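You operate a simulated robot arm through the tools that you are given. There is no shell and no other tool. Be economical: measure what you need, move in short steps, check, and stop when the job is done.

You run a simulated robot arm. Do the job below in one go: nothing can be reset, and whatever is moved stays where it is left.

Task
Put one of the tall cartons from the top of the low bench on the tray.
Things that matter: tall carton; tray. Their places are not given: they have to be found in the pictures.

Only the result counts: the job must be done as asked and must still hold three seconds after the hand-in. Knocking over, shifting, dropping, spilling or breaking anything else fails it.

Robot
A 7-joint arm with a two-finger parallel gripper, fixed in place. Base frame: the origin is at the foot of the arm, x ahead of it, y to its left, z up; the work surface is at about z = 0. Readings come in m, rad, newtons and seconds.
With the tool pointing down near the work surface it reaches from about 0.22 to 0.58 m from the base axis. Its first joint turns from -1.152 to 1.152 rad. Payload 2.5 kg.
The tool frame sits at the grasp point between the pads (the TCP): z along the fingers, y along the line on which they close. The tips reach 0.023 m beyond it. Largest opening 0.094 m; finger width 0.038, thickness 0.01; the body of the gripper, 0.054 by 0.096 m, starts 0.039 m behind the TCP.
Orientation is that of the tool frame in the base frame, as [roll, pitch, yaw] about the fixed x, y, z axes, in that order (R = Rz(yaw) Ry(pitch) Rx(roll)). With the fingers straight down and closing along the base's y, the tool's x points along the base's -x, its y along +y and its z along -z.

Tools
- The arm moves only by the tool arm_command. Its argument "deltas" is a list that holds one entry, the list of rows, each a list of 4 numbers: the shift along the tool's x, y, z in units of 400 mm (1.0 is 400 mm), then the turn about the tool's z in units of 120 degrees (1.0 is 120 degrees). In form: [[[dx, dy, dz, spin], ...]]. A call has 1 to 10 rows; each row is the pose to reach, as a shift and turn from the pose commanded when the call began, along the tool's axes at that moment. "jaw" is the closure, from 0 (fully open) to 1 (shut), set as the call begins (left out, the last holds). A call with a number of a shift or a turn outside -1 to 1 is refused whole. A row lasts 0.2 s, in which the tool goes at most 0.05 m and 0.15 rad; a call with a longer step from one row to the next is refused whole, and so is a gripper value outside its range. A pose out of reach is approached as far as the arm can. The call stops where the force on the tool passes 40 N (or 10 N more than at its start, if that is more) or the arm is blocked; 0.2 s more then pass. The fingers move at their own pace (about 0.108 m/s each) and stop on an object; they squeeze with about 45 N. The grip force told is the motor's: it shows also when the fingers shut on nothing. Time passes only in rows, and 0.2 s behind the last, so rows that repeat a pose let the fingers close. It gives the time, the measured TCP pose, the force on the tool (base axes), the opening and the grip force at its end, in the units of the frame above (readings bear some noise), and new pictures: "pictures" is both (left out), scene, wrist or none.
- Cameras (640 x 400 px; columns grow to the right, rows downward): "scene" is fixed at [0.1246, -0.4137, 0.5351]; the picture's right is [0.79, -0.61, 0.00], its down [-0.40, -0.52, -0.76] and it looks along [0.46, 0.60, -0.66] (base axes); focal length 297 px, centre (320, 200). "wrist" rides on the gripper at [0.086, 0.016, -0.074] in the tool frame; the picture's right is [-0.18, 0.98, 0.00], its down [-0.58, -0.11, -0.81] and it looks along [-0.79, -0.15, 0.59] (tool axes); focal length 243 px, centre (320, 200).
- probe_pixels(camera, pixels): for up to 12 pixels [column, row] of the newest picture of that camera ("zoom" is the newest enlarged one), the place [x, y, z] in the base frame of the surface seen there, good to about 0.002 m. No time passes.
- zoom(camera, box): a new picture of the part [left, top, right, bottom] of that camera's present view, enlarged. No time passes.
- close_job(): hands the job in; it is judged then, once.

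Go step by step. Measure first, check grasps and placings, and put right what went wrong. The budget is 60 turns and 170 pictures, counting those below and the enlarged ones. Unless the task says otherwise, let go and move clear before handing in, and close with one line.

The tools are called after "Request:" as name(argument=value, ...) on one line, values as JSON. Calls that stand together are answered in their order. arm_command: Moves the arm, as the interface text tells. Its arguments: {"type":"object","properties":{"deltas":{"type":"array","items":{"type":"array","items":{"type":"array","items":{"type":"number"}}}},"jaw":{"type":"number"},"pictures":{"type":"string","enum":["both","scene","wrist","none"]}},"required":["deltas"]} The other tools are called the same way: probe_pixels (camera, pixels) gives the place of the surface under pixels of a picture; zoom (camera, box) takes an enlarged picture of a part of a camera's view; close_job () hands the job in.

At the start:

```text
t: 0.0
eef_pos: [0.3174, 0.2903, 0.2815]
tool_rot: [-3.14, 0.001, -3.141]
ft_force: [-0.3, 0.3, 0.0]
finger_gap: 0.0937
grip_force: 0.2
```

scene: 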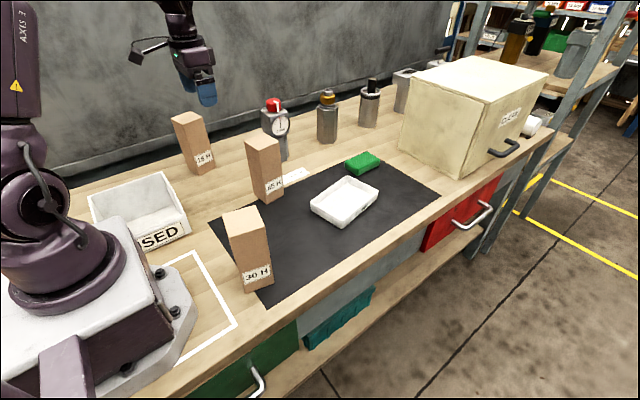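
wrist: 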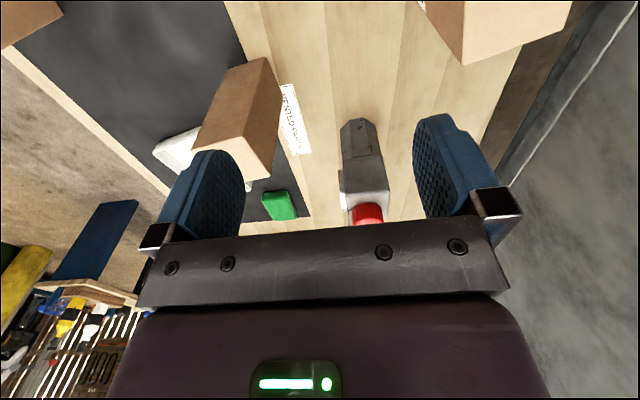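

The scene shows three tall cartons (195,143), (264,168), (248,250) and a white shallow tray at (345,202). I'll zoom in and measure them.

Request:
zoom(camera="scene", box=[150, 80, 400, 300])

Request:
probe_pixels(camera="scene", pixels=[[190, 118], [174, 119], [186, 126], [207, 119], [200, 173], [264, 140], [247, 140], [261, 151], [279, 145], [268, 134], [268, 202], [256, 180]])

Request:
probe_pixels(camera="scene", pixels=[[242, 220], [224, 215], [233, 235], [265, 227], [252, 207], [247, 290], [345, 200], [312, 205], [346, 222], [377, 193], [345, 179], [300, 230]])

```text
1.82 times, centred on (275, 190) of scene
```

zoom: 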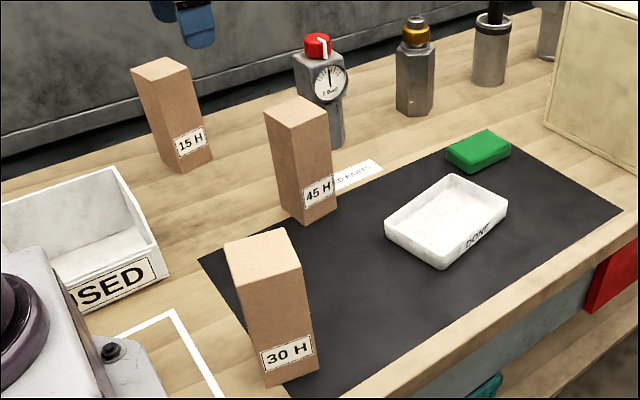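

```text
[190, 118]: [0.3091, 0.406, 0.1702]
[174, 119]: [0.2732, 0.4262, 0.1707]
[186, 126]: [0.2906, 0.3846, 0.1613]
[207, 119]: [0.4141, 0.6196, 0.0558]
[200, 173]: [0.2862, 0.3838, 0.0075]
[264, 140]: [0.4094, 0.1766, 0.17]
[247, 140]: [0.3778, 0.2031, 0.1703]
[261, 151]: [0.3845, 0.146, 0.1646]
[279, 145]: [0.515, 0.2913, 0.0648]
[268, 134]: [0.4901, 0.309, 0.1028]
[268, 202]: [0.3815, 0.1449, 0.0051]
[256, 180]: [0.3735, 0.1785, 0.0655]
```

```text
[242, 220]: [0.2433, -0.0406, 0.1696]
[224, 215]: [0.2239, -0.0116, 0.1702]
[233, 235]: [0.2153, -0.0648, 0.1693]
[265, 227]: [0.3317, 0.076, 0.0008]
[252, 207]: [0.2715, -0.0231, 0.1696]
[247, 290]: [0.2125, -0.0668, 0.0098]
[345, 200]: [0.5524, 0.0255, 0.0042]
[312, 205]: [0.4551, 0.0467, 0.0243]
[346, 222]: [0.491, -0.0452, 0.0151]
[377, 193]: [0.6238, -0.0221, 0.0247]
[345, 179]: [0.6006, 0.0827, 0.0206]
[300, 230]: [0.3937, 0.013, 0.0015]
```

Cartons stand about 0.17 m tall, and the tray labelled DONE is near (0.54, 0.02). I'll use carton 45 H, so I'm measuring its edges and the tray's edges more closely.

Request:
zoom(camera="scene", box=[230, 110, 400, 240])

```text
3.08 times, centred on (315, 175) of scene
```

zoom: 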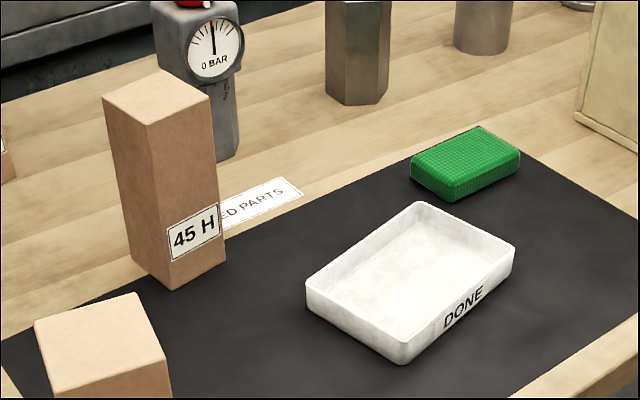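

The 45 H carton is clear of its neighbours. I'm probing its top corners, the tray's rim and the tray floor.

Request:
probe_pixels(camera="zoom", pixels=[[104, 97], [148, 123], [206, 97], [162, 72], [155, 97], [172, 287], [223, 255], [134, 255], [190, 105], [200, 140], [120, 125], [255, 205]])

Request:
probe_pixels(camera="zoom", pixels=[[307, 283], [402, 342], [513, 246], [420, 204], [330, 283], [400, 325], [490, 250], [422, 222], [410, 270], [400, 361], [308, 305], [515, 270]])

```text
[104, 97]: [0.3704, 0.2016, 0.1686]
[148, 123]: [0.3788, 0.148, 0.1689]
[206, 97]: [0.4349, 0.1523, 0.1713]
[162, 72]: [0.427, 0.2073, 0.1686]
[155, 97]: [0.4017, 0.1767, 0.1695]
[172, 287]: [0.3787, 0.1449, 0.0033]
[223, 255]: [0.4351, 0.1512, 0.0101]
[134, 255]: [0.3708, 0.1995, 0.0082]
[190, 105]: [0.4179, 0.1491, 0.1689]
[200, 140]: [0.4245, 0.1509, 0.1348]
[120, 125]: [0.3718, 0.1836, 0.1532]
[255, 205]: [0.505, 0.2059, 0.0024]
```

```text
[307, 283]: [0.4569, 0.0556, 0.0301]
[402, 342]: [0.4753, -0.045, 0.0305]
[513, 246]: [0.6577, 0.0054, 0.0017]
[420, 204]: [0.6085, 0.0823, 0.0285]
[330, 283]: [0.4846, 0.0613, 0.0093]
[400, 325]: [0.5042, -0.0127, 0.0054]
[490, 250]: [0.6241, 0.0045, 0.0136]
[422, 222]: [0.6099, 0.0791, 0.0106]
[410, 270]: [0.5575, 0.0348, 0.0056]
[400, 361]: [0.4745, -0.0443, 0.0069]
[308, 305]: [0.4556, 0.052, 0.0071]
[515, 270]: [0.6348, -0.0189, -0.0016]
```

Carton 45 H is 0.058 m square, centred at (0.403, 0.177) with a yaw of about 6.5°. The tray centre is (0.542, 0.019), yaw about 10°, with its floor near 0.005. I'll move above the carton.

Request:
arm_command(deltas=[[[-0.0535, -0.0708, 0, -0.0135], [-0.107, -0.1416, 0, -0.027], [-0.1605, -0.2125, 0, -0.0405], [-0.214, -0.2833, 0, -0.054], [-0.214, -0.2833, 0, -0.054]]], jaw=0)

```text
t: 1.2
eef_pos: [0.4041, 0.1791, 0.2817]
tool_rot: [3.141, -0.002, -3.028]
ft_force: [0.4, -0.9, -0.5]
finger_gap: 0.094
grip_force: 0.2
```

scene: 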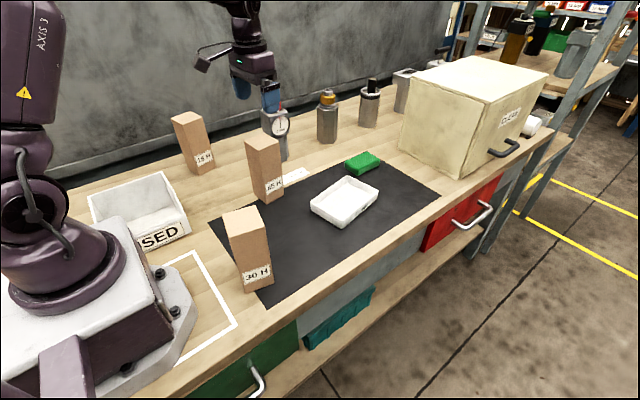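
wrist: 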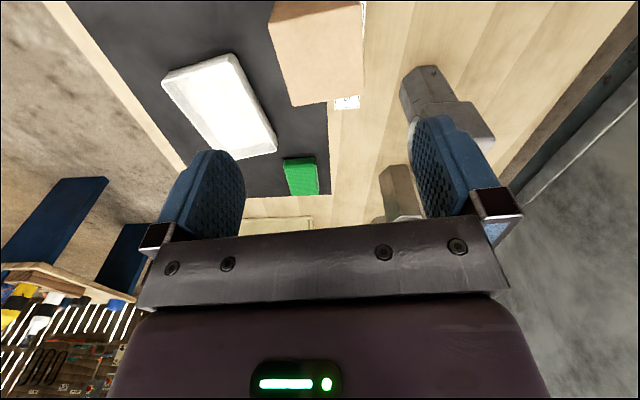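

The yaw is -3.028 as planned, and the TCP is within 2 mm of the carton axis. Next I descend to z of about 0.145.

Request:
arm_command(deltas=[[[0, -0.003, 0.08, 0], [0, -0.003, 0.16, 0], [0, -0.003, 0.24, 0], [0, -0.003, 0.3, 0], [0, -0.003, 0.342, 0], [0, -0.003, 0.342, 0]]])

```text
t: 2.6
eef_pos: [0.4028, 0.1775, 0.1451]
tool_rot: [-3.142, 0.0, -3.031]
ft_force: [0.5, -0.6, 0.1]
finger_gap: 0.0941
grip_force: 0.0
```

scene: 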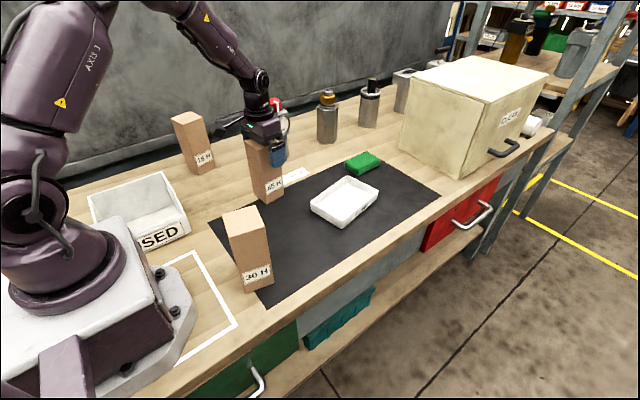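
wrist: 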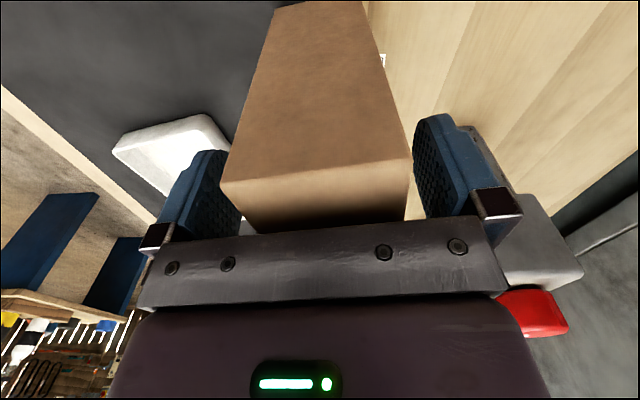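

The carton sits between the pads with clearance on both sides. Now I close the jaws.

Request:
arm_command(deltas=[[[0, 0, 0, 0], [0, 0, 0, 0], [0, 0, 0, 0], [0, 0, 0, 0]]], jaw=1, pictures="wrist")

```text
t: 3.6
eef_pos: [0.4029, 0.1773, 0.1461]
tool_rot: [3.141, 0.0, -3.029]
ft_force: [0.0, 0.7, -0.3]
finger_gap: 0.0619
grip_force: 44.6
```

wrist: 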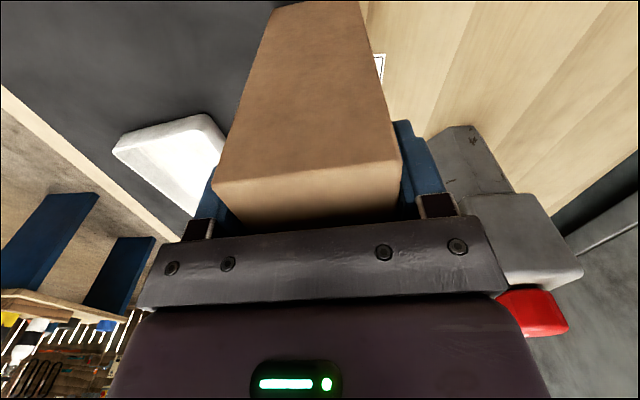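

The grip holds at a 0.062 m gap and 44.6 N. Next I lift straight up 0.07 m.

Request:
arm_command(deltas=[[[0, 0, -0.025, 0], [0, 0, -0.06, 0], [0, 0, -0.1, 0], [0, 0, -0.14, 0], [0, 0, -0.175, 0], [0, 0, -0.175, 0]]])

```text
t: 5.0
eef_pos: [0.4039, 0.1779, 0.2152]
tool_rot: [3.141, -0.001, -3.03]
ft_force: [-0.3, 0.4, -4.6]
finger_gap: 0.0618
grip_force: 44.6
```

scene: 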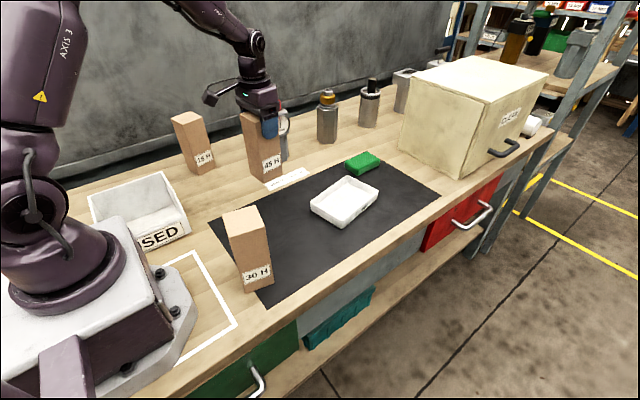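
wrist: 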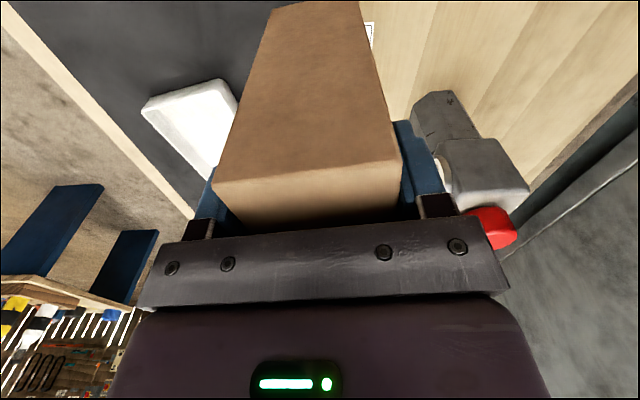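

The carton is lifted and hangs straight, with its base about 0.07 m up. I'll carry it over to above the tray.

Request:
arm_command(deltas=[[[-0.02, -0.03, 0, 0], [-0.06, -0.092, 0, 0], [-0.105, -0.16, 0, -0.01], [-0.15, -0.229, 0, -0.015], [-0.195, -0.298, 0, -0.02], [-0.24, -0.366, 0, -0.029], [-0.27, -0.412, 0, -0.029], [-0.283, -0.432, 0, -0.029], [-0.283, -0.432, 0, -0.029]]])

```text
t: 7.0
eef_pos: [0.5358, 0.018, 0.2153]
tool_rot: [3.141, 0.001, -2.968]
ft_force: [0.7, 0.6, -4.2]
finger_gap: 0.0619
grip_force: 45.0
```

scene: 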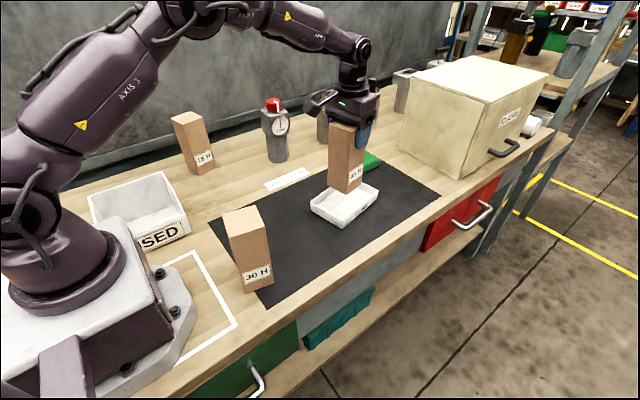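
wrist: 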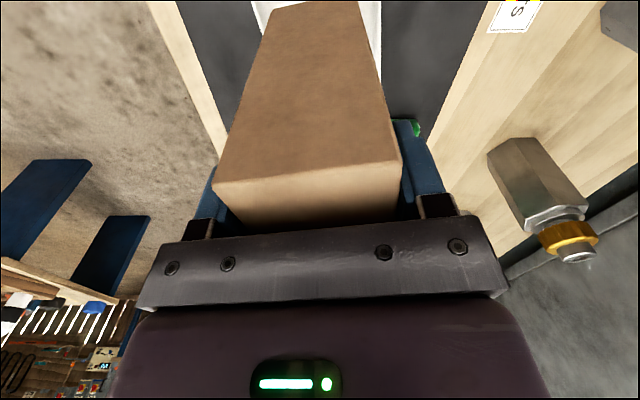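

The TCP is at (0.536, 0.018), centred over the tray. I'm going down part of the way, to about 0.01 m above the tray floor, to check alignment.

Request:
arm_command(deltas=[[[0, 0, 0.03, 0], [0, 0, 0.06, 0], [0, 0, 0.09, 0], [0, 0, 0.12, 0], [0, 0, 0.135, 0], [0, 0, 0.135, 0]]], pictures="wrist")

Request:
zoom(camera="scene", box=[280, 100, 420, 240])

```text
t: 8.4
eef_pos: [0.5345, 0.0197, 0.1615]
tool_rot: [3.14, 0.0, -2.968]
ft_force: [0.1, 0.4, -5.1]
finger_gap: 0.0617
grip_force: 45.1
```

wrist: 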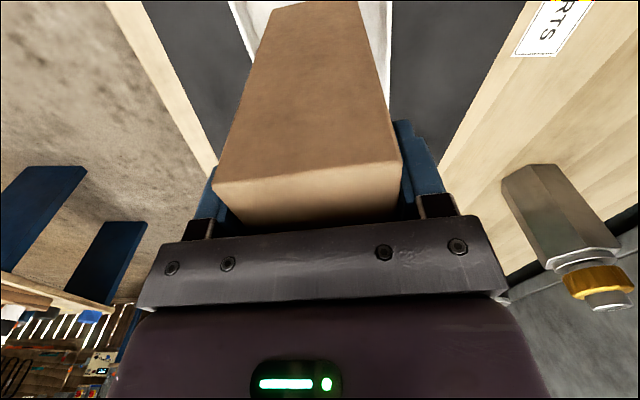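

```text
2.86 times, centred on (350, 170) of scene
```

zoom: 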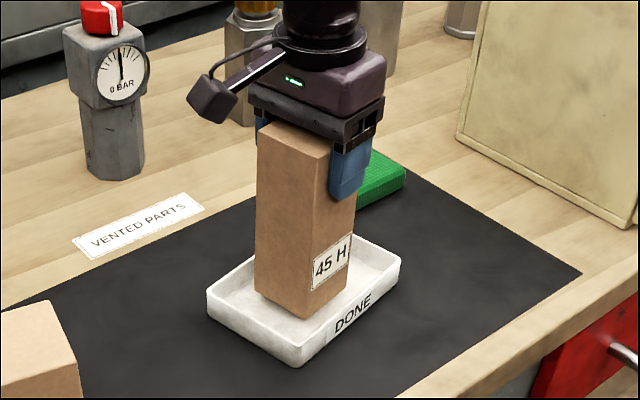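

The carton is inside the rim and centred. I'm lowering it the last ~0.011 m in fine steps to touch the floor.

Request:
arm_command(deltas=[[[0, 0, 0.008, 0], [0, 0, 0.014, 0], [0, 0, 0.018, 0], [0, 0, 0.022, 0], [0, 0, 0.025, 0], [0, 0, 0.025, 0]]], pictures="none")

Request:
zoom(camera="scene", box=[280, 100, 420, 240])

```text
t: 9.8
eef_pos: [0.5346, 0.0179, 0.1514]
tool_rot: [-3.141, 0.0, -2.967]
ft_force: [0.7, -0.4, -4.6]
finger_gap: 0.0619
grip_force: 44.7
```

```text
2.86 times, centred on (350, 170) of scene
```

zoom: 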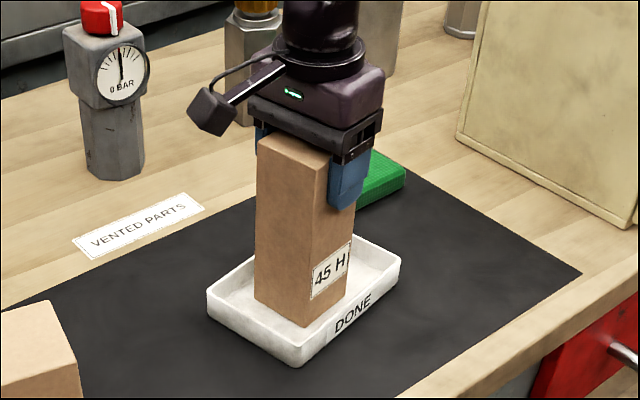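

The force is still -4.6 N, the carton's weight alone, so the base hasn't touched yet. I'm going down another 3 mm in sub-millimetre steps.

Request:
arm_command(deltas=[[[0, 0, 0.002, 0], [0, 0, 0.004, 0], [0, 0, 0.006, 0], [0, 0, 0.006, 0]]], pictures="none")

```text
t: 10.8
eef_pos: [0.5335, 0.0189, 0.1488]
tool_rot: [3.141, 0.001, -2.969]
ft_force: [-4.2, 1.7, 6.6]
finger_gap: 0.0619
grip_force: 44.9
```

The force has turned to +6.6 N upward, so the carton is resting on the tray floor. Now I open the jaws.

Request:
arm_command(deltas=[[[0, 0, 0, 0], [0, 0, 0, 0], [0, 0, 0, 0]]], jaw=0)

```text
t: 11.6
eef_pos: [0.5341, 0.0179, 0.1489]
tool_rot: [-3.141, -0.001, -2.968]
ft_force: [0.7, 0.7, -0.6]
finger_gap: 0.0942
grip_force: 0.0
```

scene: 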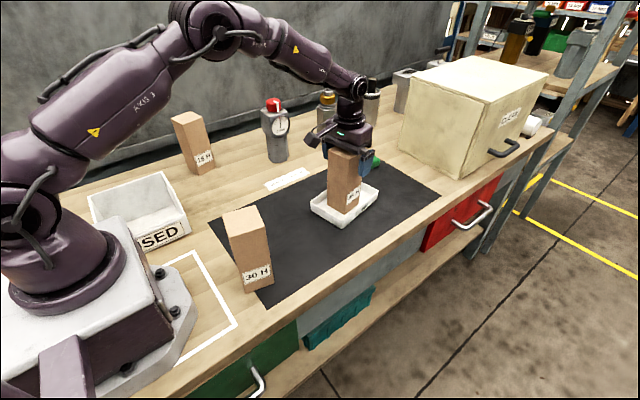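
wrist: 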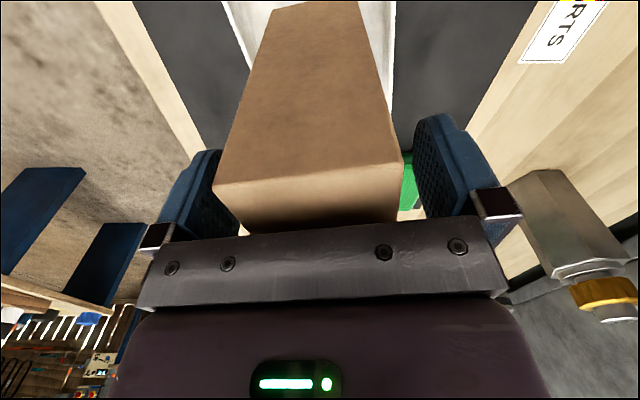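

The jaws are open and the carton stands free. I'll rise straight up to clear it.

Request:
arm_command(deltas=[[[0, 0, -0.03, 0], [0, 0, -0.08, 0], [0, 0, -0.14, 0], [0, 0, -0.2, 0], [0, 0, -0.26, 0], [0, 0, -0.26, 0], [0, 0, -0.26, 0]]], pictures="scene")

Request:
zoom(camera="scene", box=[280, 100, 420, 240])

```text
t: 13.2
eef_pos: [0.5344, 0.0182, 0.2536]
tool_rot: [3.141, 0.001, -2.969]
ft_force: [-0.2, 0.1, -0.2]
finger_gap: 0.0938
grip_force: 0.0
```

scene: 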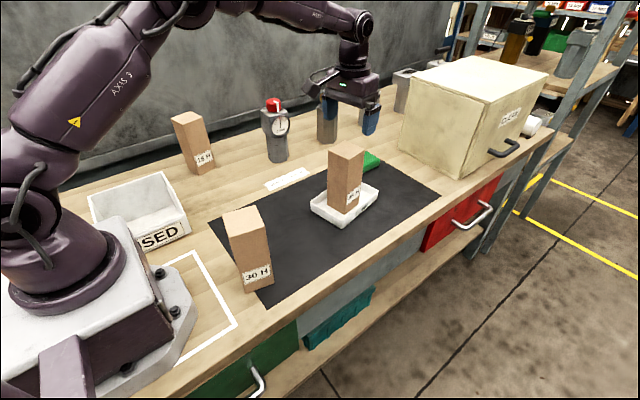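

```text
2.86 times, centred on (350, 170) of scene
```

zoom: 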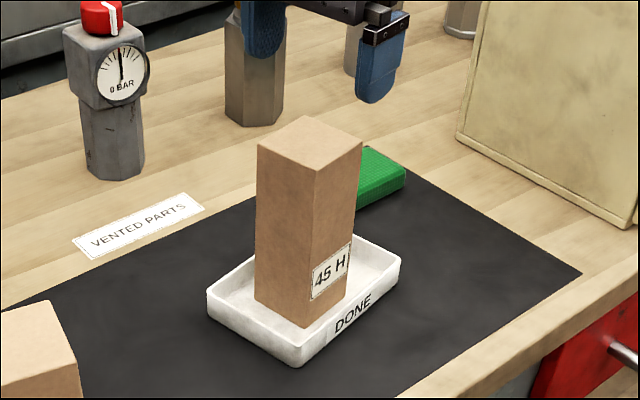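

The carton stands upright in the DONE tray at (345,180), the gripper is clear above it, and nothing else has moved. Handing in.

Request:
close_job()

```text
The job is handed in.
```

I put the tall carton marked 45 H upright on the tray marked DONE. The gripper let go and moved clear, and the last picture showed nothing else disturbed.
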